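You operate a simulated robot arm through the tools that you are given. There is no shell and no other tool.

Carry out the task below with a simulated two-armed robot. There is one attempt and no reset: what you move stays moved.

TASK
Stand the sign for the last fault on the hatch, then reset, run and stop by the hand keypad. Set down upright: what you pick out.

Only the result counts: the job must be done as asked and must still hold three seconds after the hand-in. Knocking over, shifting, dropping, spilling or breaking anything else fails it.

THE ROBOT
Two 7-joint arms with fingered hands on one trunk that stands fixed in place. Base frame: the origin is at the foot of the trunk, x ahead of it, y to its left, z up. Units: mm, rad, N and s.
The left shoulder is at [70, 157, 1254], the right one opposite. With the tool pointing down near the work surface each hand reaches from about 300 to 900 mm from the base axis, measured 20 degrees to its own side. Payload 5 kg a hand.
The TCP of each hand is the grasp point between the finger pads, 31 mm short of the fingertips. In the tool frame z runs along the fingers and y along their closing line. The gripper opens to 156 mm. The gripper's body begins 88 mm behind the TCP. The gripper is a hand of 4 fingers: y runs from the thumb to the fingers, the wrist lies at [0, 0, -249] in the tool frame, and closing takes about 1.5 s.
Orientation is that of the tool frame in the base frame, as a unit quaternion [w, x, y, z]. With the fingers straight down and closing along the base's y, the tool's x points along the base's -x, its y along +y and its z along -z.

THE INTERFACE
- The arms move only by the tool send_rows. It takes "left_steps", "right_steps" or both (then of equal length, played together; a hand with none holds still); each is a list of rows, each an object (a shift or turn left out is 0, a gripper value left out holds the last) with "angular": the turn, a rotation vector about the tool's x, y, z in units of 5 degrees (1.0 is 5 degrees), a list of three; "translation": the shift along the tool's x, y, z in units of 50 mm (1.0 is 50 mm), a list of three. In form: [{"angular": [ax, ay, az], "translation": [dx, dy, dz]}, ...]. A call has 1 to 20 rows; each row shifts and turns the commanded pose from where the row before left it, along the tool's axes as they then stand. "left_hand" and "right_hand" are, for a hand that has rows, the closure, from 0 (fully open) to 1 (shut), set as the call begins (left out, the last holds). A call with a number of a shift or a turn outside -1 to 1 is refused whole. Each row takes 0.2 s and may step no farther than 50 mm and 0.15 rad from the row before; otherwise, or with a gripper value out of range, the whole call is refused. Where a pose cannot be reached the arm comes as near as it can. A force on the tool above 40 N (or 10 N above the force at the start of the call, whichever is more), or a blocked arm, ends the call early, and 0.2 s more pass. Each finger travels about 108 mm/s and halts on what it meets, pressing with about 29 N; the grip force reading is that of the motor and also rises with nothing between the fingers. The clock runs only during rows and for 0.2 s after the last one: add rows that do not move to give the fingers time. The reply holds the time, the measured pose of the TCP, the force on the tool along the base axes, the opening and the grip force, in the units named above and with some noise, with the torque about the TCP (base axes, N m) and any sound that the robot's microphone picked up, and new pictures: "views" is both (left out), scene, wrist or none (wrist: the cameras of the hands that moved).
- Cameras (640 x 400 px; columns grow to the right, rows downward): "scene" is now at [123.8, 54.2, 1467.5]; the picture's right is [0.56, -0.83, 0.00], its down [-0.53, -0.36, -0.77] and it looks along [0.63, 0.43, -0.64] (base axes); focal length 314 px, centre (320, 200). "left" rides on the left gripper at [-72, 2, -111] in its tool frame; the picture's right is [-0.02, -1.00, 0.00], its down [0.84, -0.02, -0.54] and it looks along [0.54, -0.01, 0.84] (tool axes); focal length 234 px, centre (320, 200). "right" rides on the right gripper at [72, 2, -111] in its tool frame; the picture's right is [-0.02, 1.00, 0.00], its down [-0.84, -0.02, -0.54] and it looks along [-0.54, -0.01, 0.84] (tool axes); focal length 234 px, centre (320, 200). There is no depth. A picture from a camera that has moved, and an enlarged one, comes with that camera's place and axes in the base frame and with its lens. The place of the scene camera against the robot may be out by one fixed shift of up to 12 mm in any direction.
- lift_body(by): slides the trunk up (or, below 0, down) by that many mm; the arms and the scene camera ride with it, the base frame stays. It gives what a move gives, with no picture.
- move_fingers(finger1, finger2, finger3, thumb_bend, hand): sets how far each is bent, from 0 (flat) to 100 (curled in); at 30 the hand is open as for a grip, at 70 the pads meet at the TCP. One left out holds its place. A second passes; each finger stops where it meets its share of the squeeze, and holds until it gets a number again. A gripper value or a shape takes the hand back. It gives what a move gives, with no picture; readings hold the bend of each and the force on the fingers (four entries, about 0 where the hand has none), thumb and palm.
- preshape(shape, hand): the hand has 4 fingers and takes this shape, open, in about a second: jaw (thumb against the fingers, like two jaws); tri (thumb and two fingers); tip (a fingertip pinch); poke (one finger out to press); point (the index stretched); flat (the hand flat); cup (the hand cupped); fist (a fist). The gripper value then closes the fingers along that shape, each until it touches; the sizes above hold for jaw. It gives what a move gives, with no picture.
- head_to(pan, tilt): turns the head with the scene camera to pan (to the left, within 1.501 rad either way) and tilt (down, from -0.506 to 1.204), counted from straight ahead of the robot. It gives what a move gives, and a new picture of the scene camera.
- enlarge(camera, box): a new picture of the part [left, top, right, bottom] of that camera's present view, enlarged. No time passes.
- hand_in(): hands the job in; it is judged then, once.

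Places have to be worked out from the pictures, the camera data and where the tool is seen. Open the grippers and draw the arms clear of the work before you hand the job in, unless the task says otherwise.

The tools are called after "Call:" as name(argument=value, ...) on one line, values as JSON. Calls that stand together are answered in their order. send_rows: Moves the arms, as the interface text tells. Its arguments: {"type":"object","properties":{"left_steps":{"type":"array","items":{"type":"object","properties":{"angular":{"type":"array","items":{"type":"number"}},"translation":{"type":"array","items":{"type":"number"}}}}},"left_hand":{"type":"number"},"right_steps":{"type":"array","items":{"type":"object","properties":{"angular":{"type":"array","items":{"type":"number"}},"translation":{"type":"array","items":{"type":"number"}}}}},"right_hand":{"type":"number"},"views":{"type":"string","enum":["both","scene","wrist","none"]}},"required":[]} The other tools are called the same way: lift_body (by) slides the trunk up or down; preshape (shape, hand) gives the hand a shape; move_fingers (finger1, finger2, finger3, thumb_bend, hand) moves the fingers one by one; head_to (pan, tilt) turns the head that bears the scene camera; enlarge (camera, box) takes an enlarged picture of a part of a camera's view; hand_in () hands the job in.

At the start:

```text
t: 0.0
left_tcp_pos: [402.4, 597.3, 1154.8]
left_orientation: [0.0, -0.001, 1.0, 0.0]
left_contact_force: [-0.7, 0.5, 0.2]
left_moment: [0.01, 0.01, 0.02]
left_finger_gap: 155.8
left_gripper_force: 0.0
left_shape: jaw
left_bend: [30.0, 30.0, 30.0, 30.0]
left_finger forces: [0.1, 0.0, 0.1, 0.0, 0.0, 0.0]
right_tcp_pos: [615.9, 31.5, 1170.3]
right_orientation: [0.001, 0.0, 1.0, 0.0]
right_contact_force: [-0.7, 0.7, 0.3]
right_moment: [-0.01, 0.01, -0.01]
right_finger_gap: 155.7
right_gripper_force: 0.1
right_shape: jaw
right_bend: [30.0, 30.0, 30.0, 30.0]
right_finger forces: [0.0, 0.0, 0.0, 0.1, 0.1, 0.0]
trunk travel left (down, up): [-640.0, 300.0]
head pan, tilt: [0.597, 0.696]
```

scene: 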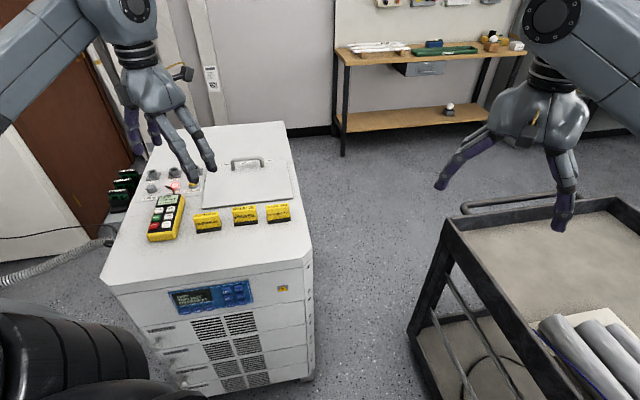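
right: 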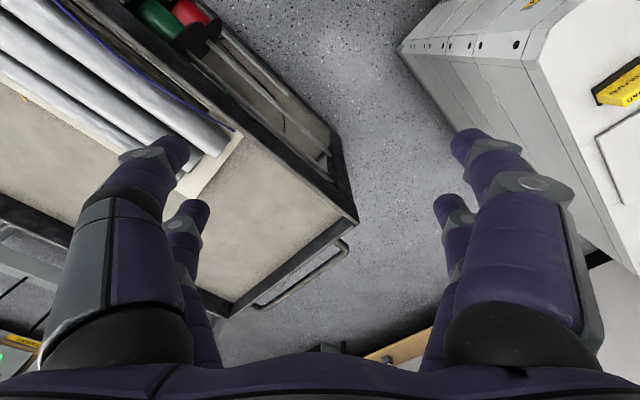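
left: 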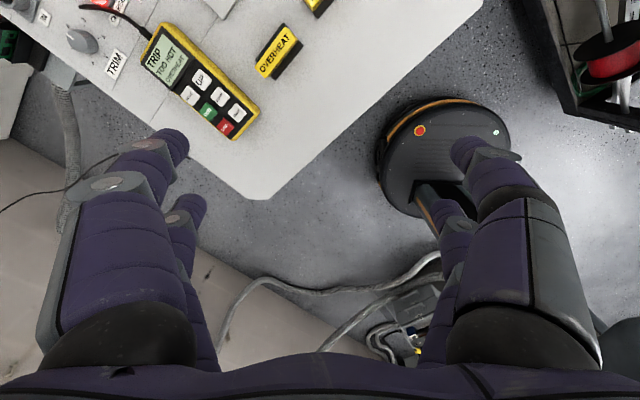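

I start by looking closer at the cabinet top, the signs, keypad and display from both cameras.

Call:
enlarge(camera="scene", box=[100, 120, 320, 260])

Call:
enlarge(camera="scene", box=[140, 260, 320, 372])

Call:
enlarge(camera="left", box=[40, 0, 360, 200])

```text
2.86 times, centred on (210, 190) of scene
camera zoom: at [123.8, 54.2, 1467.5], right [0.56, -0.83, 0.0], down [-0.53, -0.36, -0.77], along [0.63, 0.43, -0.64], focal length 896 px, centre (634, 229)
```

zoom: 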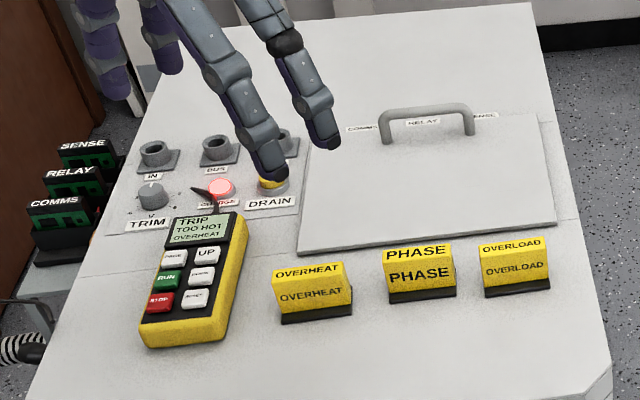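

```text
3.56 times, centred on (230, 316) of scene
camera zoom: at [123.8, 54.2, 1467.5], right [0.56, -0.83, 0.0], down [-0.53, -0.36, -0.77], along [0.63, 0.43, -0.64], focal length 1115 px, centre (640, -212)
```

zoom: 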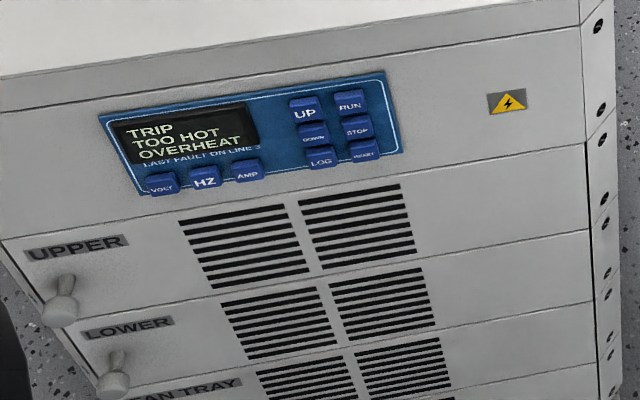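

```text
2.00 times, centred on (200, 100) of left
camera zoom: at [474.3, 598.8, 1264.9], right [0.02, -1.0, 0.0], down [-0.84, -0.02, 0.54], along [-0.54, -0.01, -0.84], focal length 468 px, centre (560, 400)
```

zoom: 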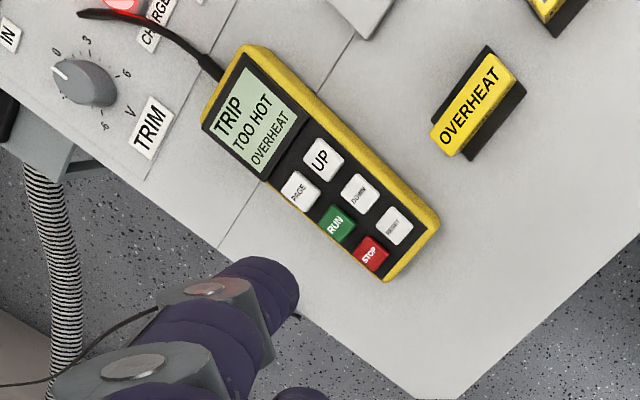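

The display reads TRIP / TOO HOT / OVERHEAT with "last fault on line 3", so the OVERHEAT sign is the one. I zoom more tightly on that sign, the neighbours, the hatch and the display text.

Call:
enlarge(camera="scene", box=[180, 195, 300, 245])

Call:
enlarge(camera="scene", box=[160, 280, 260, 330])

Call:
enlarge(camera="left", box=[200, 0, 360, 100])

Call:
enlarge(camera="right", box=[540, 20, 640, 200])

Call:
enlarge(camera="scene", box=[195, 140, 305, 210])

```text
5.33 times, centred on (240, 220) of scene
camera zoom: at [123.8, 54.2, 1467.5], right [0.56, -0.83, 0.0], down [-0.53, -0.36, -0.77], along [0.63, 0.43, -0.64], focal length 1673 px, centre (747, 93)
```

zoom: 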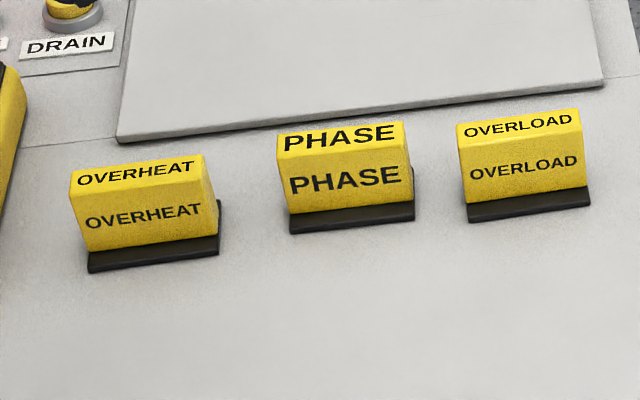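

```text
6.40 times, centred on (210, 305) of scene
camera zoom: at [123.8, 54.2, 1467.5], right [0.56, -0.83, 0.0], down [-0.53, -0.36, -0.77], along [0.63, 0.43, -0.64], focal length 2007 px, centre (1024, -472)
```

zoom: 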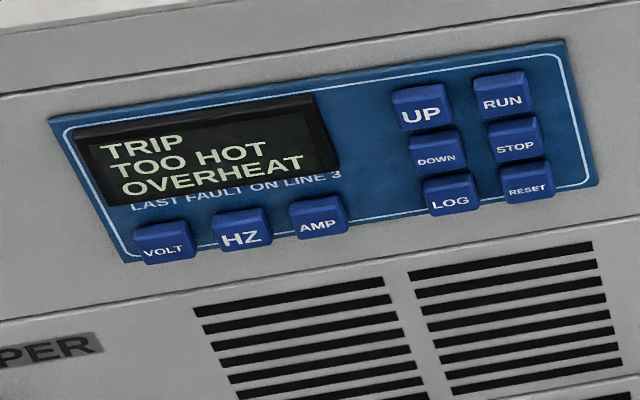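

```text
4.00 times, centred on (280, 50) of left
camera zoom: at [474.3, 598.8, 1264.9], right [0.02, -1.0, 0.0], down [-0.84, -0.02, 0.54], along [-0.54, -0.01, -0.84], focal length 937 px, centre (480, 800)
```

zoom: 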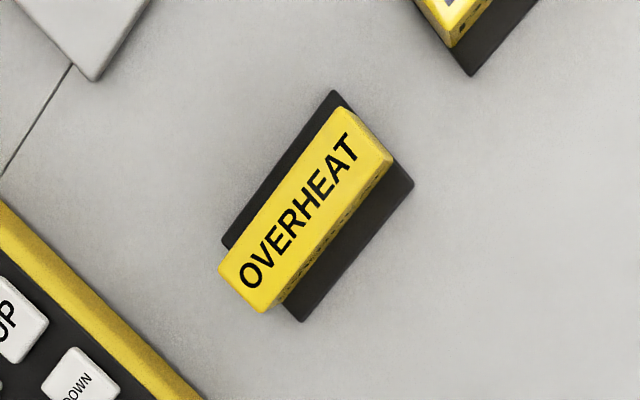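

```text
2.22 times, centred on (590, 110) of right
camera zoom: at [544.5, 32.2, 1283.1], right [0.02, 1.0, 0.0], down [0.84, -0.02, 0.54], along [0.54, -0.01, -0.84], focal length 520 px, centre (-280, 400)
```

zoom: 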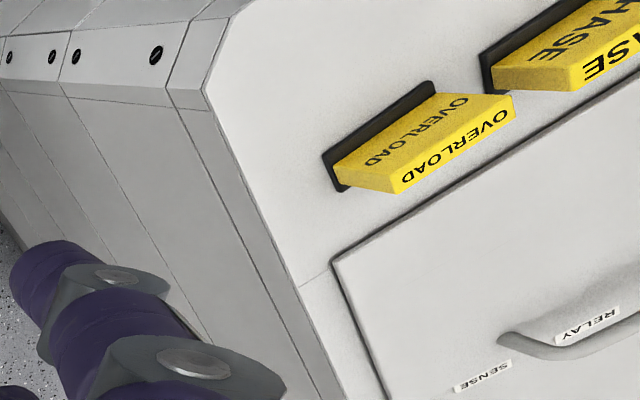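

```text
5.71 times, centred on (250, 175) of scene
camera zoom: at [123.8, 54.2, 1467.5], right [0.56, -0.83, 0.0], down [-0.53, -0.36, -0.77], along [0.63, 0.43, -0.64], focal length 1792 px, centre (720, 343)
```

zoom: 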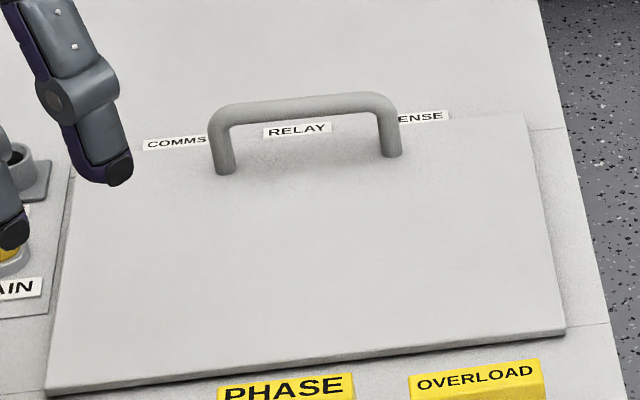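

Both displays agree: the last fault is OVERHEAT, and its sign sits at about [468, 661] with the cabinet top near z≈850. It is turned about 44° with a base of roughly 65x40 mm. I move the left hand above it at z≈1010 and turn it to match, for a closer look.

Call:
send_rows(left_steps=[{"translation": [-0.33, 0.32, 0.725]}, {"translation": [-0.33, 0.32, 0.725]}, {"translation": [-0.33, 0.32, 0.725]}, {"translation": [-0.33, 0.32, 0.725]}, {"angular": [0, 0, 0.978]}, {"angular": [0, 0, 0.978]}, {"angular": [0, 0, 0.978]}, {"angular": [0, 0, 0.978]}, {"angular": [0, 0, 0.978]}, {"angular": [0, 0, 0.978]}, {"angular": [0, 0, 0.978]}, {"angular": [0, 0, 0.978]}, {"angular": [0, 0, 0.978]}, {"translation": [0, 0, 0]}], views="both")

```text
t: 3.0
left_tcp_pos: [468.4, 661.5, 1009.4]
left_orientation: [-0.001, 0.376, 0.927, 0.0]
left_contact_force: [0.3, 0.2, -0.5]
left_moment: [-0.01, -0.02, -0.01]
left_finger_gap: 155.9
left_gripper_force: 0.1
left_shape: jaw
left_bend: [30.0, 30.0, 30.0, 30.0]
left_finger forces: [0.0, 0.0, 0.0, 0.0, 0.1, 0.1]
right_tcp_pos: [615.8, 31.1, 1169.8]
right_orientation: [0.0, 0.0, 1.0, 0.0]
right_contact_force: [-1.0, -0.4, 0.2]
right_moment: [-0.01, 0.01, -0.02]
right_finger_gap: 156.0
right_gripper_force: 0.0
right_shape: jaw
right_bend: [30.0, 30.0, 30.0, 30.0]
right_finger forces: [0.1, 0.1, 0.0, 0.1, 0.1, 0.1]
trunk travel left (down, up): [-640.0, 300.0]
head pan, tilt: [0.597, 0.696]
camera scene: at [123.8, 54.2, 1467.5], right [0.56, -0.83, 0.0], down [-0.53, -0.36, -0.77], along [0.63, 0.43, -0.64], focal length 314 px, centre (320, 200)
camera left: at [521.4, 612.5, 1120.0], right [-0.68, -0.73, 0.0], down [-0.62, 0.57, 0.54], along [-0.4, 0.37, -0.84], focal length 234 px, centre (320, 200)
```

scene: 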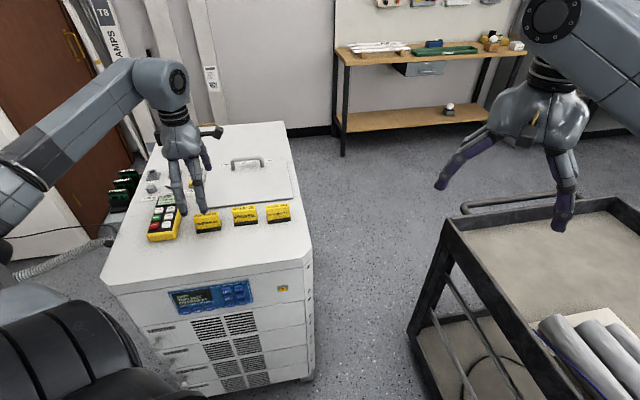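
left: 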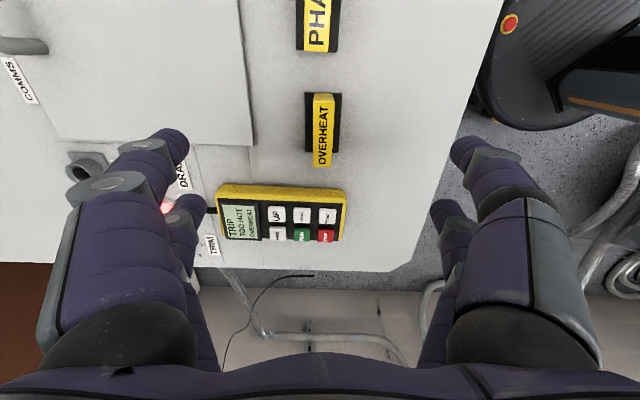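

The hand is above the sign, now square with it. I enlarge the wrist view for the sign, keypad and hatch to triangulate heights.

Call:
enlarge(camera="left", box=[200, 60, 360, 260])

Call:
enlarge(camera="left", box=[280, 80, 360, 180])

Call:
enlarge(camera="left", box=[0, 0, 320, 200])

Call:
enlarge(camera="scene", box=[130, 120, 310, 250])

```text
2.00 times, centred on (280, 160) of left
camera zoom: at [521.4, 612.5, 1120.0], right [-0.68, -0.73, 0.0], down [-0.62, 0.57, 0.54], along [-0.4, 0.37, -0.84], focal length 468 px, centre (400, 280)
```

zoom: 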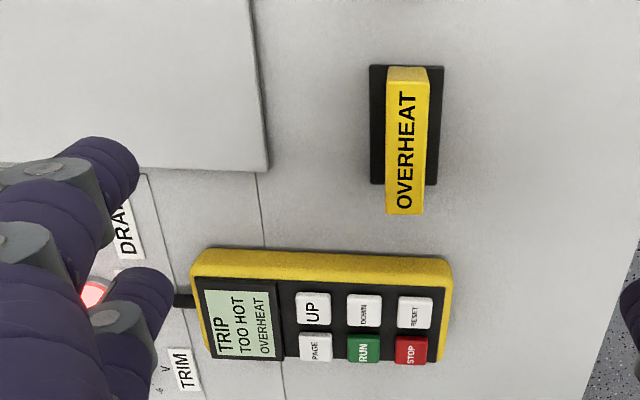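

```text
4.00 times, centred on (320, 130) of left
camera zoom: at [521.4, 612.5, 1120.0], right [-0.68, -0.73, 0.0], down [-0.62, 0.57, 0.54], along [-0.4, 0.37, -0.84], focal length 937 px, centre (320, 480)
```

zoom: 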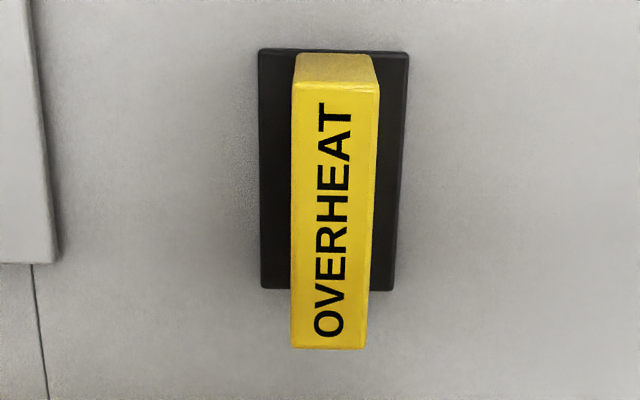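

```text
2.00 times, centred on (160, 100) of left
camera zoom: at [521.4, 612.5, 1120.0], right [-0.68, -0.73, 0.0], down [-0.62, 0.57, 0.54], along [-0.4, 0.37, -0.84], focal length 468 px, centre (640, 400)
```

zoom: 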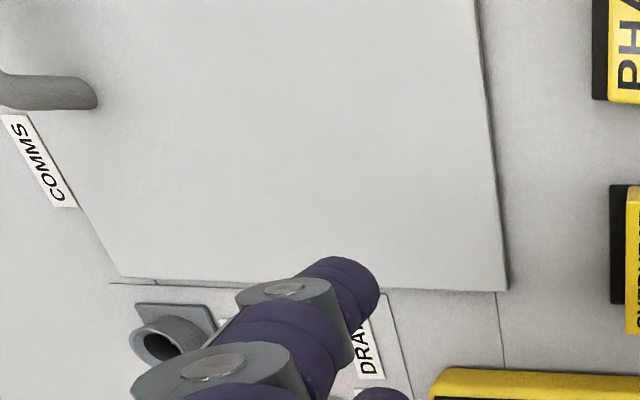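

```text
3.08 times, centred on (220, 185) of scene
camera zoom: at [123.8, 54.2, 1467.5], right [0.56, -0.83, 0.0], down [-0.53, -0.36, -0.77], along [0.63, 0.43, -0.64], focal length 965 px, centre (628, 246)
```

zoom: 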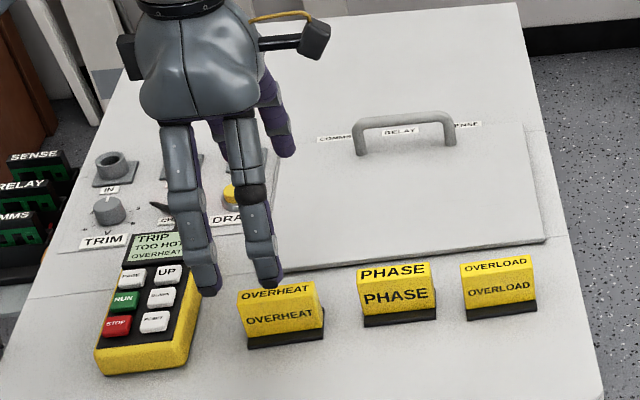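

Triangulating gives the sign top at z≈901, base top ≈857, cabinet top ≈850, and sign centre ≈[467.7, 659.2]. Before descending I close the fingers part way so they clear the hatch edge, and check the gap.

Call:
send_rows(left_steps=[{"translation": [-0.022, -0.043, 0.3]}, {"translation": [0, 0, 0.3]}, {"translation": [0, 0, 0]}, {"translation": [0, 0, 0]}, {"translation": [0, 0, 0]}], left_hand=0.45, views="both")

```text
t: 4.2
left_tcp_pos: [468.5, 659.6, 979.0]
left_orientation: [0.0, 0.374, 0.927, 0.0]
left_contact_force: [-0.5, 0.2, -0.4]
left_moment: [0.0, 0.0, -0.04]
left_finger_gap: 86.2
left_gripper_force: 0.0
left_shape: jaw
left_bend: [72.0, 72.0, 72.0, 70.0]
left_finger forces: [0.0, 0.0, 0.0, 0.0, 0.0, 0.0]
right_tcp_pos: [615.3, 31.4, 1170.9]
right_orientation: [0.0, 0.0, 1.0, 0.001]
right_contact_force: [0.6, -0.6, 0.7]
right_moment: [0.01, 0.03, 0.01]
right_finger_gap: 155.7
right_gripper_force: 0.2
right_shape: jaw
right_bend: [30.0, 30.0, 30.0, 30.0]
right_finger forces: [0.1, 0.0, 0.1, 0.1, 0.0, 0.0]
trunk travel left (down, up): [-640.0, 300.0]
head pan, tilt: [0.597, 0.696]
camera scene: at [123.8, 54.3, 1467.5], right [0.56, -0.83, 0.0], down [-0.53, -0.36, -0.77], along [0.63, 0.43, -0.64], focal length 314 px, centre (320, 200)
camera left: at [521.1, 610.5, 1089.5], right [-0.68, -0.74, 0.0], down [-0.62, 0.57, 0.54], along [-0.4, 0.37, -0.84], focal length 234 px, centre (320, 200)
```

scene: 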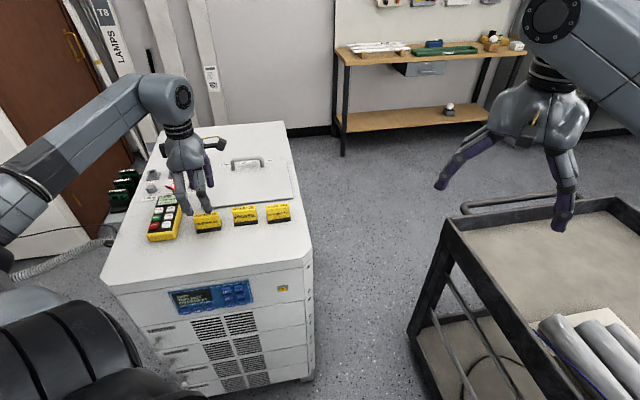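
left: 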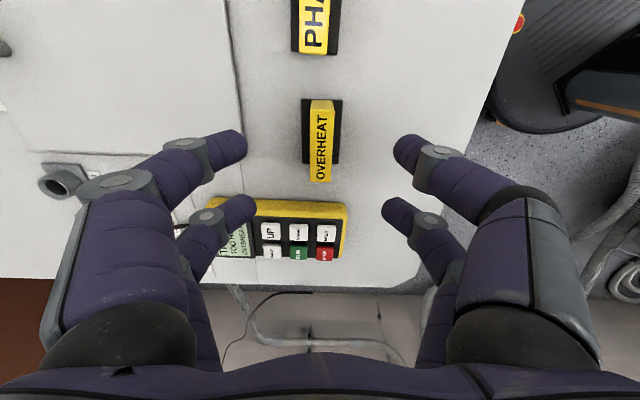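

The fingers are symmetric about the sign with an 86 mm gap. I descend to TCP z≈896, keeping the fingertips above the sign's base plate.

Call:
send_rows(left_steps=[{"translation": [0, 0, 0.415]}, {"translation": [0, 0, 0.415]}, {"translation": [0, 0, 0.415]}, {"translation": [0, 0, 0.4]}, {"translation": [0, 0, 0]}], views="both")

Call:
enlarge(camera="scene", box=[130, 140, 290, 250])

Call:
enlarge(camera="left", box=[160, 40, 480, 300])

```text
t: 5.4
left_tcp_pos: [465.9, 660.4, 895.2]
left_orientation: [0.0, 0.375, 0.927, 0.0]
left_contact_force: [0.3, 0.2, -0.5]
left_moment: [0.0, -0.01, -0.04]
left_finger_gap: 86.5
left_gripper_force: 0.1
left_shape: jaw
left_bend: [72.0, 72.0, 72.0, 70.0]
left_finger forces: [0.1, 0.1, 0.0, 0.0, 0.0, 0.1]
right_tcp_pos: [615.6, 30.4, 1171.1]
right_orientation: [0.0, 0.0, 1.0, 0.0]
right_contact_force: [-0.2, -0.2, 0.5]
right_moment: [-0.01, -0.01, 0.02]
right_finger_gap: 155.7
right_gripper_force: 0.1
right_shape: jaw
right_bend: [30.0, 30.0, 30.0, 30.0]
right_finger forces: [0.1, 0.0, 0.0, 0.0, 0.0, 0.0]
trunk travel left (down, up): [-640.0, 300.0]
head pan, tilt: [0.597, 0.696]
camera scene: at [123.6, 53.9, 1467.6], right [0.56, -0.83, 0.0], down [-0.53, -0.36, -0.77], along [0.63, 0.43, -0.64], focal length 314 px, centre (320, 200)
camera left: at [519.4, 610.2, 1006.4], right [-0.68, -0.74, 0.0], down [-0.62, 0.57, 0.54], along [-0.4, 0.37, -0.84], focal length 234 px, centre (320, 200)
```

scene: 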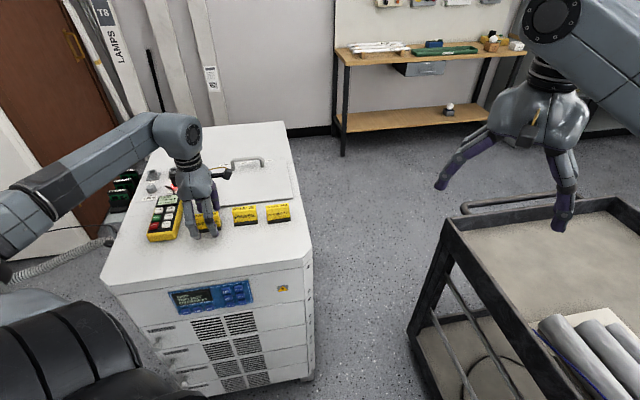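
left: 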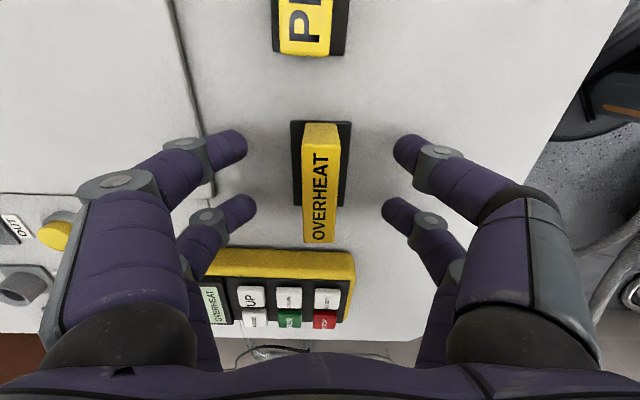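

```text
3.64 times, centred on (210, 195) of scene
camera zoom: at [123.6, 53.9, 1467.6], right [0.56, -0.83, 0.0], down [-0.53, -0.36, -0.77], along [0.63, 0.43, -0.64], focal length 1141 px, centre (720, 218)
```

zoom: 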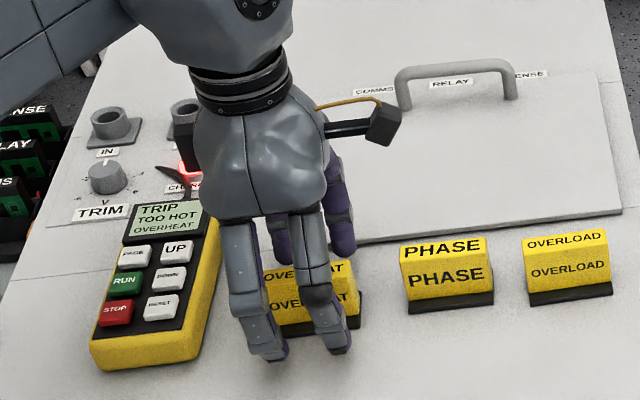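

```text
1.54 times, centred on (320, 170) of left
camera zoom: at [519.4, 610.2, 1006.4], right [-0.68, -0.74, 0.0], down [-0.62, 0.57, 0.54], along [-0.4, 0.37, -0.84], focal length 360 px, centre (320, 246)
```

zoom: 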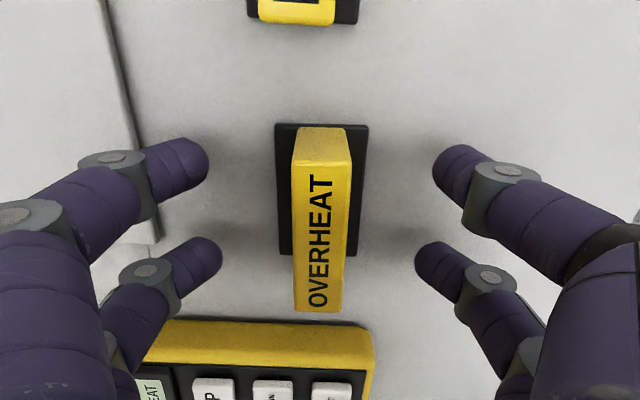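

The fingers straddle the sign, centred to within a couple of mm. I shift 2 mm along the sign and close on the yellow block.

Call:
send_rows(left_steps=[{"translation": [-0.04, 0, 0]}, {"translation": [0, 0, 0]}, {"translation": [0, 0, 0]}, {"translation": [0, 0, 0]}, {"translation": [0, 0, 0]}, {"translation": [0, 0, 0]}, {"translation": [0, 0, 0]}, {"translation": [0, 0, 0]}], left_hand=1.0, views="both")

Call:
enlarge(camera="left", box=[160, 40, 480, 300])

Call:
enlarge(camera="scene", box=[130, 140, 290, 250])

```text
t: 7.2
left_tcp_pos: [468.6, 659.4, 897.0]
left_orientation: [0.0, 0.374, 0.927, 0.0]
left_contact_force: [0.1, -1.1, -0.1]
left_moment: [0.0, 0.04, -0.04]
left_finger_gap: 14.1
left_gripper_force: 28.7
left_shape: jaw
left_bend: [72.0, 72.0, 72.0, 70.0]
left_finger forces: [26.0, 25.9, 25.6, 0.0, 26.3, 0.0]
right_tcp_pos: [616.3, 30.8, 1170.8]
right_orientation: [0.0, 0.0, 1.0, 0.0]
right_contact_force: [0.0, 0.3, 0.5]
right_moment: [0.01, 0.01, 0.01]
right_finger_gap: 156.1
right_gripper_force: 0.0
right_shape: jaw
right_bend: [30.0, 30.0, 30.0, 30.0]
right_finger forces: [0.1, 0.1, 0.0, 0.0, 0.0, 0.0]
trunk travel left (down, up): [-640.0, 300.0]
head pan, tilt: [0.597, 0.696]
camera scene: at [123.8, 54.4, 1467.5], right [0.56, -0.83, 0.0], down [-0.53, -0.36, -0.77], along [0.63, 0.43, -0.64], focal length 314 px, centre (320, 200)
camera left: at [521.1, 609.4, 1006.6], right [-0.68, -0.74, 0.0], down [-0.62, 0.57, 0.54], along [-0.4, 0.37, -0.84], focal length 234 px, centre (320, 200)
```

scene: 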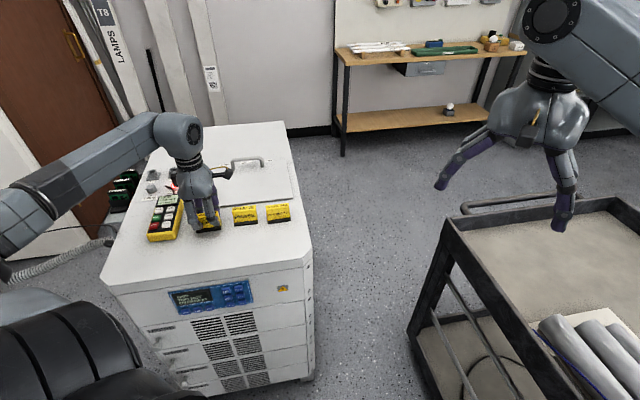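
left: 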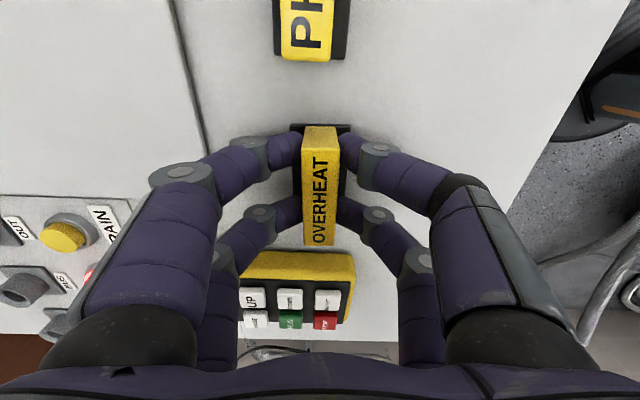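

```text
1.54 times, centred on (320, 170) of left
camera zoom: at [521.1, 609.4, 1006.6], right [-0.68, -0.74, 0.0], down [-0.62, 0.57, 0.54], along [-0.4, 0.37, -0.84], focal length 360 px, centre (320, 246)
```

zoom: 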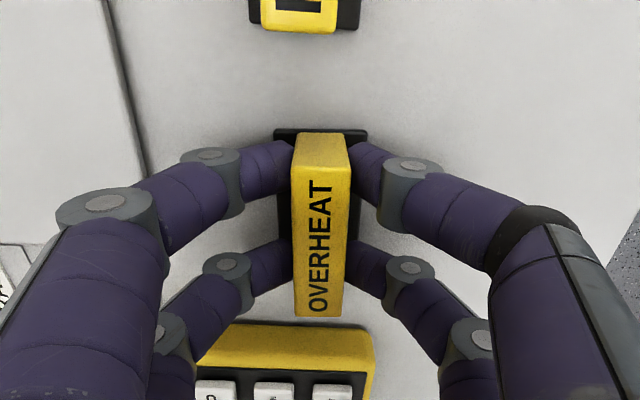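

```text
3.64 times, centred on (210, 195) of scene
camera zoom: at [123.8, 54.4, 1467.5], right [0.56, -0.83, 0.0], down [-0.53, -0.36, -0.77], along [0.63, 0.43, -0.64], focal length 1141 px, centre (720, 218)
```

zoom: 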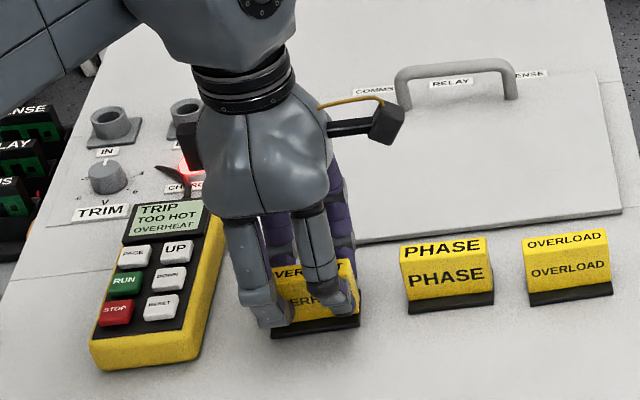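

All four digits grip the block (≈26 N each, gap 14 mm). I lift straight up about 60 mm and check the hold.

Call:
send_rows(left_steps=[{"translation": [0, 0, -0.2]}, {"translation": [0, 0, -0.3]}, {"translation": [0, 0, -0.35]}, {"translation": [0, 0, -0.35]}, {"translation": [0, 0, 0]}], views="both")

Call:
enlarge(camera="scene", box=[130, 120, 310, 250])

Call:
enlarge(camera="left", box=[0, 0, 480, 300])

```text
t: 8.4
left_tcp_pos: [467.7, 659.3, 956.9]
left_orientation: [0.0, 0.375, 0.927, 0.0]
left_contact_force: [-0.2, -0.5, 0.0]
left_moment: [0.0, -0.02, 0.01]
left_finger_gap: 14.1
left_gripper_force: 29.8
left_shape: jaw
left_bend: [72.0, 72.0, 72.0, 70.0]
left_finger forces: [25.9, 25.9, 25.5, 0.0, 26.2, 0.1]
right_tcp_pos: [617.6, 31.0, 1171.6]
right_orientation: [-0.001, 0.001, 1.0, 0.0]
right_contact_force: [0.0, 0.5, 0.9]
right_moment: [-0.02, 0.01, -0.05]
right_finger_gap: 156.1
right_gripper_force: 0.1
right_shape: jaw
right_bend: [30.0, 30.0, 30.0, 30.0]
right_finger forces: [0.1, 0.1, 0.0, 0.0, 0.0, 0.0]
trunk travel left (down, up): [-640.0, 300.0]
head pan, tilt: [0.597, 0.696]
camera scene: at [123.9, 54.5, 1467.5], right [0.56, -0.83, 0.0], down [-0.53, -0.36, -0.77], along [0.63, 0.43, -0.64], focal length 314 px, centre (320, 200)
camera left: at [521.1, 609.5, 1066.2], right [-0.68, -0.74, 0.0], down [-0.62, 0.57, 0.54], along [-0.4, 0.37, -0.84], focal length 234 px, centre (320, 200)
```

scene: 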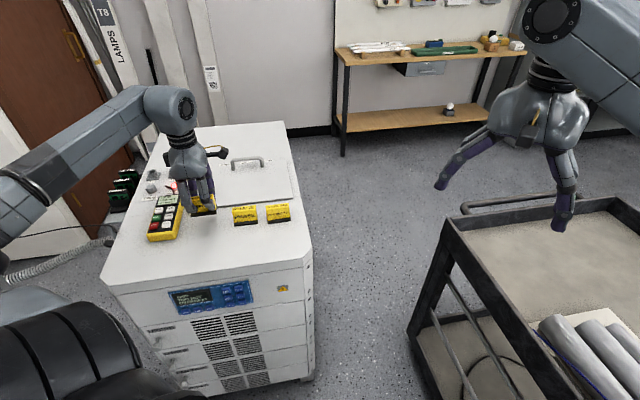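
left: 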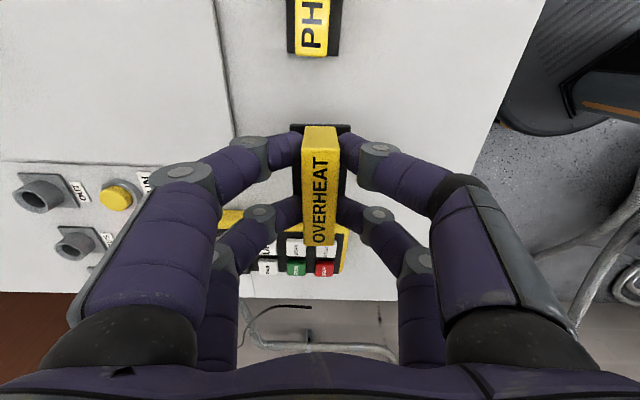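

```text
3.08 times, centred on (220, 185) of scene
camera zoom: at [123.9, 54.5, 1467.5], right [0.56, -0.83, 0.0], down [-0.53, -0.36, -0.77], along [0.63, 0.43, -0.64], focal length 965 px, centre (628, 246)
```

zoom: 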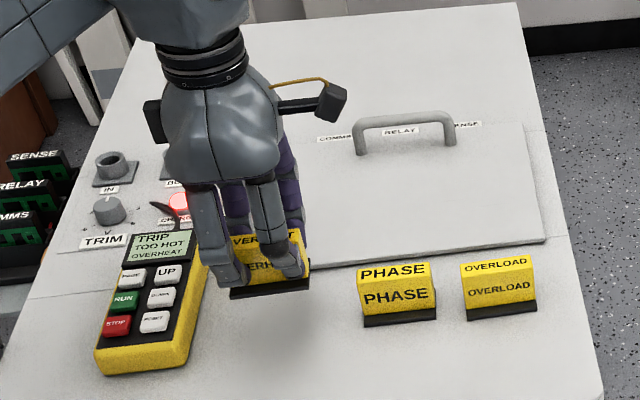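

```text
1.33 times, centred on (240, 150) of left
camera zoom: at [521.1, 609.5, 1066.2], right [-0.68, -0.74, 0.0], down [-0.62, 0.57, 0.54], along [-0.4, 0.37, -0.84], focal length 312 px, centre (427, 267)
```

zoom: 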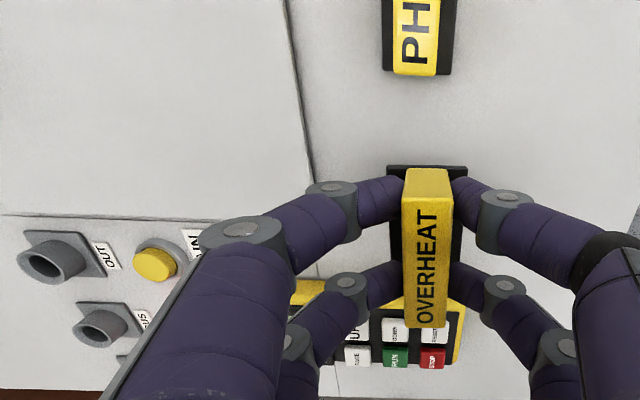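

The sign is held level, its base 47 mm below the TCP. I raise a bit more and carry it over the front middle of the hatch, about [623, 675], 45 mm behind the hatch's front edge.

Call:
send_rows(left_steps=[{"translation": [0, 0, -0.4]}, {"translation": [0, 0, -0.4]}, {"translation": [-0.4016, 0.478, 0]}, {"translation": [-0.4016, 0.478, 0]}, {"translation": [-0.4016, 0.478, 0]}, {"translation": [-0.4016, 0.478, 0]}, {"translation": [-0.4016, 0.478, 0]}, {"translation": [0, 0, 0]}, {"translation": [0, 0, 0]}], views="both")

Call:
enlarge(camera="scene", box=[130, 120, 310, 250])

Call:
enlarge(camera="left", box=[160, 0, 560, 250])

```text
t: 10.4
left_tcp_pos: [625.1, 673.2, 997.1]
left_orientation: [0.0, 0.376, 0.927, 0.0]
left_contact_force: [-0.3, 0.0, -1.0]
left_moment: [0.02, 0.03, -0.02]
left_finger_gap: 14.4
left_gripper_force: 29.3
left_shape: jaw
left_bend: [72.0, 72.0, 72.0, 70.0]
left_finger forces: [25.8, 26.1, 25.7, 0.0, 26.2, 0.1]
right_tcp_pos: [616.2, 30.9, 1170.3]
right_orientation: [0.0, 0.0, 1.0, 0.0]
right_contact_force: [-0.4, -0.3, -0.1]
right_moment: [-0.01, 0.0, 0.04]
right_finger_gap: 155.7
right_gripper_force: 0.0
right_shape: jaw
right_bend: [30.0, 30.0, 30.0, 30.0]
right_finger forces: [0.0, 0.0, 0.0, 0.1, 0.1, 0.1]
trunk travel left (down, up): [-640.0, 300.0]
head pan, tilt: [0.597, 0.696]
camera scene: at [124.2, 54.4, 1467.5], right [0.56, -0.83, 0.0], down [-0.53, -0.36, -0.77], along [0.63, 0.43, -0.64], focal length 314 px, centre (320, 200)
camera left: at [678.7, 624.4, 1107.8], right [-0.68, -0.74, 0.0], down [-0.62, 0.57, 0.54], along [-0.4, 0.37, -0.84], focal length 234 px, centre (320, 200)
```

scene: 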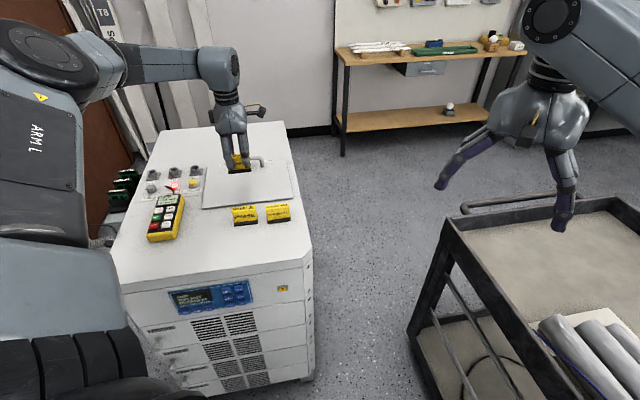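
left: 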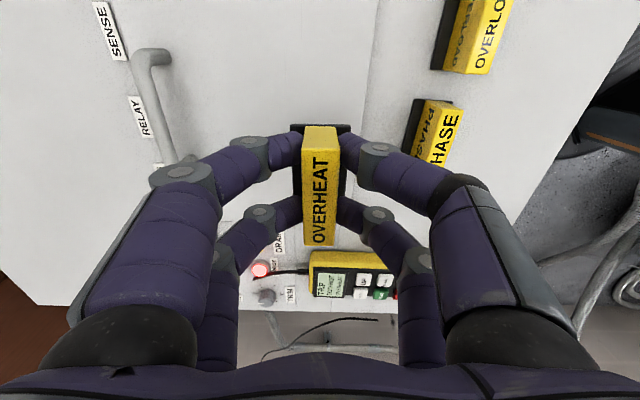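

```text
3.08 times, centred on (220, 185) of scene
camera zoom: at [124.2, 54.4, 1467.5], right [0.56, -0.83, 0.0], down [-0.53, -0.36, -0.77], along [0.63, 0.43, -0.64], focal length 965 px, centre (628, 246)
```

zoom: 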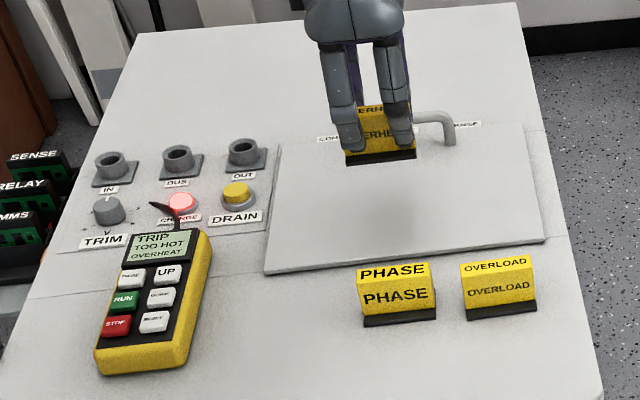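

```text
1.60 times, centred on (360, 125) of left
camera zoom: at [678.7, 624.4, 1107.8], right [-0.68, -0.74, 0.0], down [-0.62, 0.57, 0.54], along [-0.4, 0.37, -0.84], focal length 375 px, centre (256, 320)
```

zoom: 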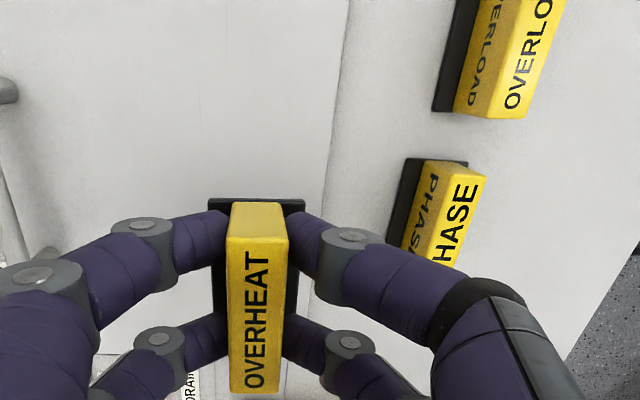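

The sign is over the hatch, about 43 mm behind its front edge and centred sideways, clear of the handle. I lower to TCP z≈915, leaving around 10 mm of gap.

Call:
send_rows(left_steps=[{"translation": [0, 0, 0.41]}, {"translation": [0, 0, 0.41]}, {"translation": [0, 0, 0.41]}, {"translation": [0, 0, 0.41]}, {"translation": [0, 0, 0]}], views="both")

Call:
enlarge(camera="scene", box=[190, 120, 310, 220])

```text
t: 11.6
left_tcp_pos: [623.5, 675.2, 915.6]
left_orientation: [0.0, 0.376, 0.927, -0.001]
left_contact_force: [-0.4, -0.4, -0.3]
left_moment: [0.02, 0.05, 0.01]
left_finger_gap: 14.0
left_gripper_force: 28.6
left_shape: jaw
left_bend: [72.0, 72.0, 72.0, 70.0]
left_finger forces: [25.9, 26.1, 25.7, 0.1, 26.3, 0.0]
right_tcp_pos: [615.2, 29.7, 1170.9]
right_orientation: [0.0, 0.0, 1.0, 0.0]
right_contact_force: [0.5, -0.5, 0.0]
right_moment: [-0.03, -0.01, 0.01]
right_finger_gap: 155.8
right_gripper_force: 0.1
right_shape: jaw
right_bend: [30.0, 30.0, 30.0, 30.0]
right_finger forces: [0.0, 0.0, 0.0, 0.0, 0.0, 0.0]
trunk travel left (down, up): [-640.0, 300.0]
head pan, tilt: [0.597, 0.696]
camera scene: at [123.7, 54.1, 1467.5], right [0.56, -0.83, 0.0], down [-0.53, -0.36, -0.77], along [0.63, 0.43, -0.64], focal length 314 px, centre (320, 200)
camera left: at [676.6, 624.6, 1025.5], right [-0.68, -0.74, 0.0], down [-0.62, 0.57, 0.54], along [-0.4, 0.37, -0.84], focal length 234 px, centre (320, 200)
```

scene: 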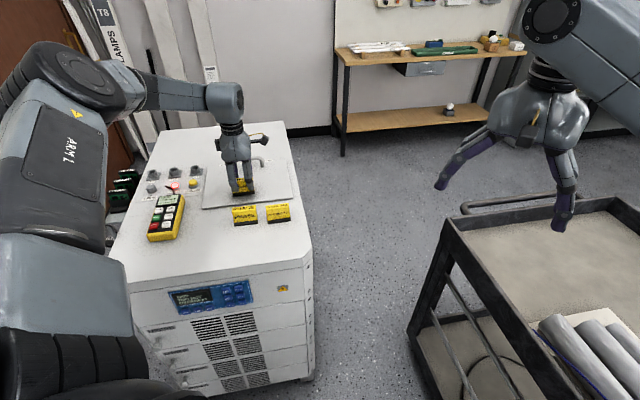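
left: 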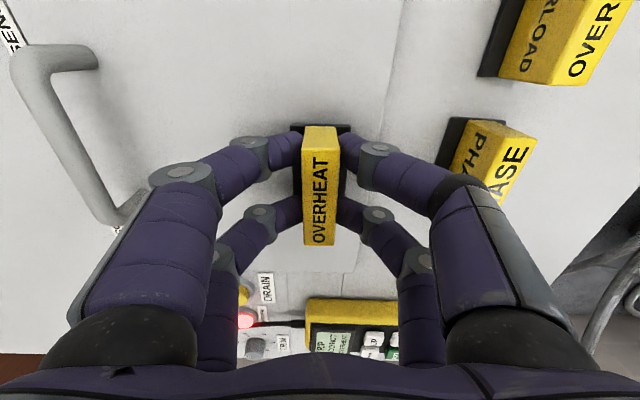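

```text
4.00 times, centred on (250, 170) of scene
camera zoom: at [123.7, 54.1, 1467.5], right [0.56, -0.83, 0.0], down [-0.53, -0.36, -0.77], along [0.63, 0.43, -0.64], focal length 1255 px, centre (600, 320)
```

zoom: 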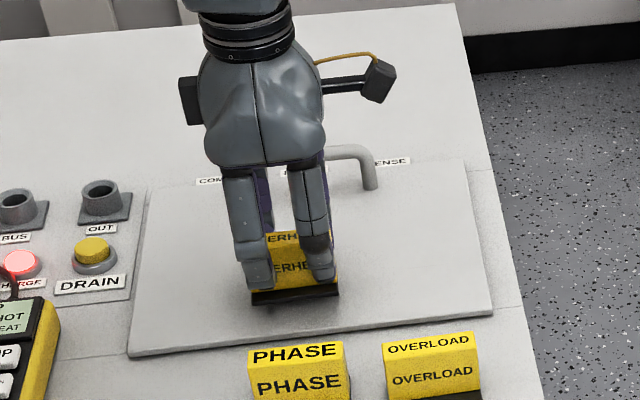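

Clear so far, with no contact force. I go down in 2 mm rows, a few at a time, watching for touch.

Call:
send_rows(left_steps=[{"translation": [0, 0, 0.04]}, {"translation": [0, 0, 0.04]}, {"translation": [0, 0, 0.04]}, {"translation": [0, 0, 0]}], views="none")

```text
t: 12.6
left_tcp_pos: [623.3, 674.4, 909.1]
left_orientation: [0.0, 0.375, 0.927, 0.0]
left_contact_force: [-0.4, 0.4, 0.0]
left_moment: [-0.02, -0.02, 0.02]
left_finger_gap: 14.4
left_gripper_force: 28.9
left_shape: jaw
left_bend: [72.0, 72.0, 72.0, 70.0]
left_finger forces: [25.9, 26.1, 25.7, 0.0, 26.2, 0.1]
right_tcp_pos: [616.4, 31.0, 1170.9]
right_orientation: [0.0, 0.0, 1.0, 0.0]
right_contact_force: [0.5, 0.8, 0.5]
right_moment: [0.01, 0.0, -0.01]
right_finger_gap: 156.0
right_gripper_force: 0.1
right_shape: jaw
right_bend: [30.0, 30.0, 30.0, 30.0]
right_finger forces: [0.1, 0.1, 0.1, 0.0, 0.1, 0.1]
trunk travel left (down, up): [-640.0, 300.0]
head pan, tilt: [0.597, 0.696]
```

No touch yet at 909; I go down another 4 mm in 1 mm rows.

Call:
send_rows(left_steps=[{"translation": [0, 0, 0.02]}, {"translation": [0, 0, 0.02]}, {"translation": [0, 0, 0.02]}, {"translation": [0, 0, 0.02]}, {"translation": [0, 0, 0]}], views="none")

```text
t: 13.8
left_tcp_pos: [623.6, 674.1, 904.3]
left_orientation: [-0.001, 0.375, 0.927, 0.0]
left_contact_force: [-0.1, -0.6, -0.8]
left_moment: [-0.03, -0.03, 0.02]
left_finger_gap: 14.2
left_gripper_force: 29.3
left_shape: jaw
left_bend: [72.0, 72.0, 72.0, 70.0]
left_finger forces: [25.9, 26.0, 25.7, 0.0, 26.1, 0.1]
right_tcp_pos: [615.4, 31.2, 1171.6]
right_orientation: [0.0, 0.001, 1.0, -0.001]
right_contact_force: [0.1, 0.2, 0.3]
right_moment: [0.01, 0.01, -0.01]
right_finger_gap: 156.1
right_gripper_force: 0.1
right_shape: jaw
right_bend: [30.0, 30.0, 30.0, 30.0]
right_finger forces: [0.0, 0.0, 0.1, 0.1, 0.0, 0.0]
trunk travel left (down, up): [-640.0, 300.0]
head pan, tilt: [0.597, 0.696]
```

Still free at about 904. I continue 2 mm more in 1 mm rows.

Call:
send_rows(left_steps=[{"translation": [0, 0, 0.02]}, {"translation": [0, 0, 0.02]}, {"translation": [0, 0, 0]}], views="both")

Call:
enlarge(camera="scene", box=[200, 160, 300, 220])

```text
t: 14.6
left_tcp_pos: [623.1, 673.9, 904.4]
left_orientation: [0.0, 0.374, 0.927, 0.001]
left_contact_force: [-0.5, 1.8, 5.3]
left_moment: [-0.06, -0.03, 0.0]
left_finger_gap: 14.1
left_gripper_force: 28.9
left_shape: jaw
left_bend: [72.0, 72.0, 72.0, 70.0]
left_finger forces: [26.9, 26.6, 25.8, 0.0, 27.0, 0.1]
right_tcp_pos: [616.0, 30.6, 1171.1]
right_orientation: [0.0, 0.0, 1.0, 0.0]
right_contact_force: [0.6, 0.1, -0.7]
right_moment: [0.0, 0.01, 0.02]
right_finger_gap: 156.0
right_gripper_force: 0.1
right_shape: jaw
right_bend: [30.0, 30.0, 30.0, 30.0]
right_finger forces: [0.0, 0.0, 0.0, 0.0, 0.0, 0.0]
trunk travel left (down, up): [-640.0, 300.0]
head pan, tilt: [0.597, 0.696]
camera scene: at [123.1, 53.7, 1467.7], right [0.56, -0.83, 0.0], down [-0.53, -0.36, -0.77], along [0.63, 0.43, -0.64], focal length 314 px, centre (320, 200)
camera left: at [677.0, 624.1, 1014.6], right [-0.68, -0.74, 0.0], down [-0.62, 0.57, 0.54], along [-0.4, 0.37, -0.84], focal length 234 px, centre (320, 200)
```

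scene: 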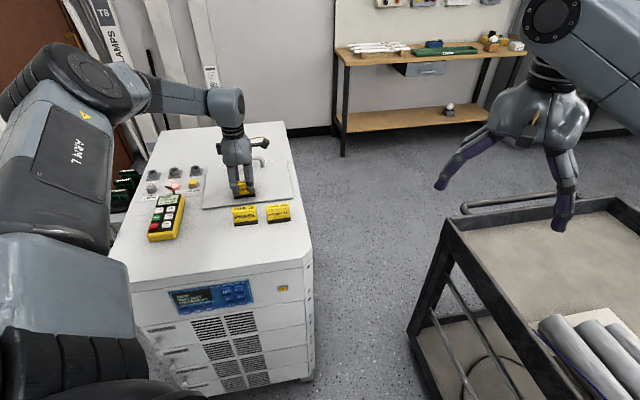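
left: 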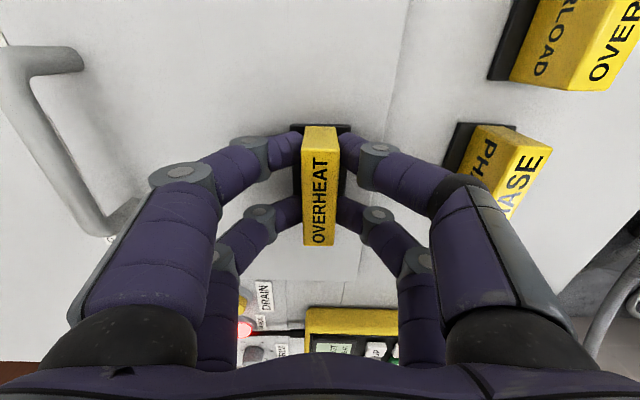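

```text
6.40 times, centred on (250, 190) of scene
camera zoom: at [123.1, 53.7, 1467.7], right [0.56, -0.83, 0.0], down [-0.53, -0.36, -0.77], along [0.63, 0.43, -0.64], focal length 2007 px, centre (768, 264)
```

zoom: 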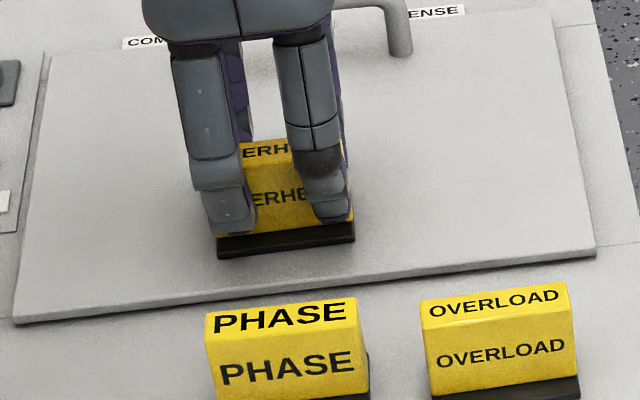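

Contact: 5 N upward, so the sign stands on the hatch. I open the fingers to the mid setting and let it settle.

Call:
send_rows(left_steps=[{"translation": [0, 0, 0]}, {"translation": [0, 0, 0]}, {"translation": [0, 0, 0]}, {"translation": [0, 0, 0]}, {"translation": [0, 0, 0]}], left_hand=0.45, views="both")

Call:
enlarge(camera="left", box=[160, 40, 480, 300])

```text
t: 15.8
left_tcp_pos: [623.8, 673.8, 903.5]
left_orientation: [0.0, 0.375, 0.927, 0.0]
left_contact_force: [-1.0, 1.0, -0.5]
left_moment: [0.01, 0.0, 0.01]
left_finger_gap: 85.2
left_gripper_force: 0.1
left_shape: jaw
left_bend: [72.0, 72.0, 72.0, 70.0]
left_finger forces: [0.0, 0.1, 0.0, 0.1, 0.0, 0.1]
right_tcp_pos: [616.2, 31.9, 1170.0]
right_orientation: [0.0, 0.001, 1.0, 0.0]
right_contact_force: [-0.6, 0.0, 0.3]
right_moment: [0.0, -0.01, 0.01]
right_finger_gap: 156.0
right_gripper_force: 0.0
right_shape: jaw
right_bend: [30.0, 30.0, 30.0, 30.0]
right_finger forces: [0.0, 0.0, 0.0, 0.0, 0.1, 0.1]
trunk travel left (down, up): [-640.0, 300.0]
head pan, tilt: [0.597, 0.696]
camera scene: at [123.7, 54.1, 1467.5], right [0.56, -0.83, 0.0], down [-0.53, -0.36, -0.77], along [0.63, 0.43, -0.64], focal length 314 px, centre (320, 200)
camera left: at [677.2, 624.2, 1013.5], right [-0.68, -0.74, 0.0], down [-0.62, 0.57, 0.54], along [-0.4, 0.37, -0.84], focal length 234 px, centre (320, 200)
```

scene: 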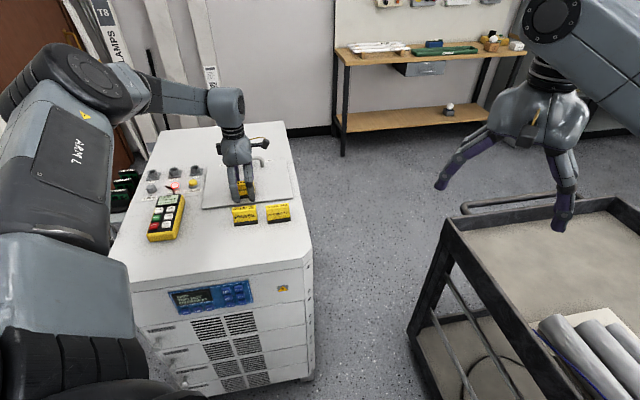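
left: 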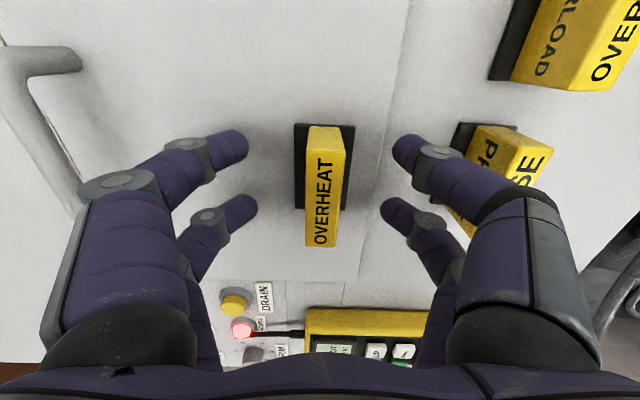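

```text
1.54 times, centred on (320, 170) of left
camera zoom: at [677.2, 624.2, 1013.5], right [-0.68, -0.74, 0.0], down [-0.62, 0.57, 0.54], along [-0.4, 0.37, -0.84], focal length 360 px, centre (320, 246)
```

zoom: 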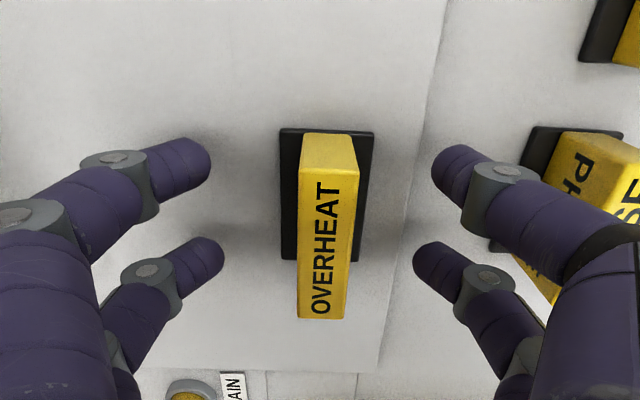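

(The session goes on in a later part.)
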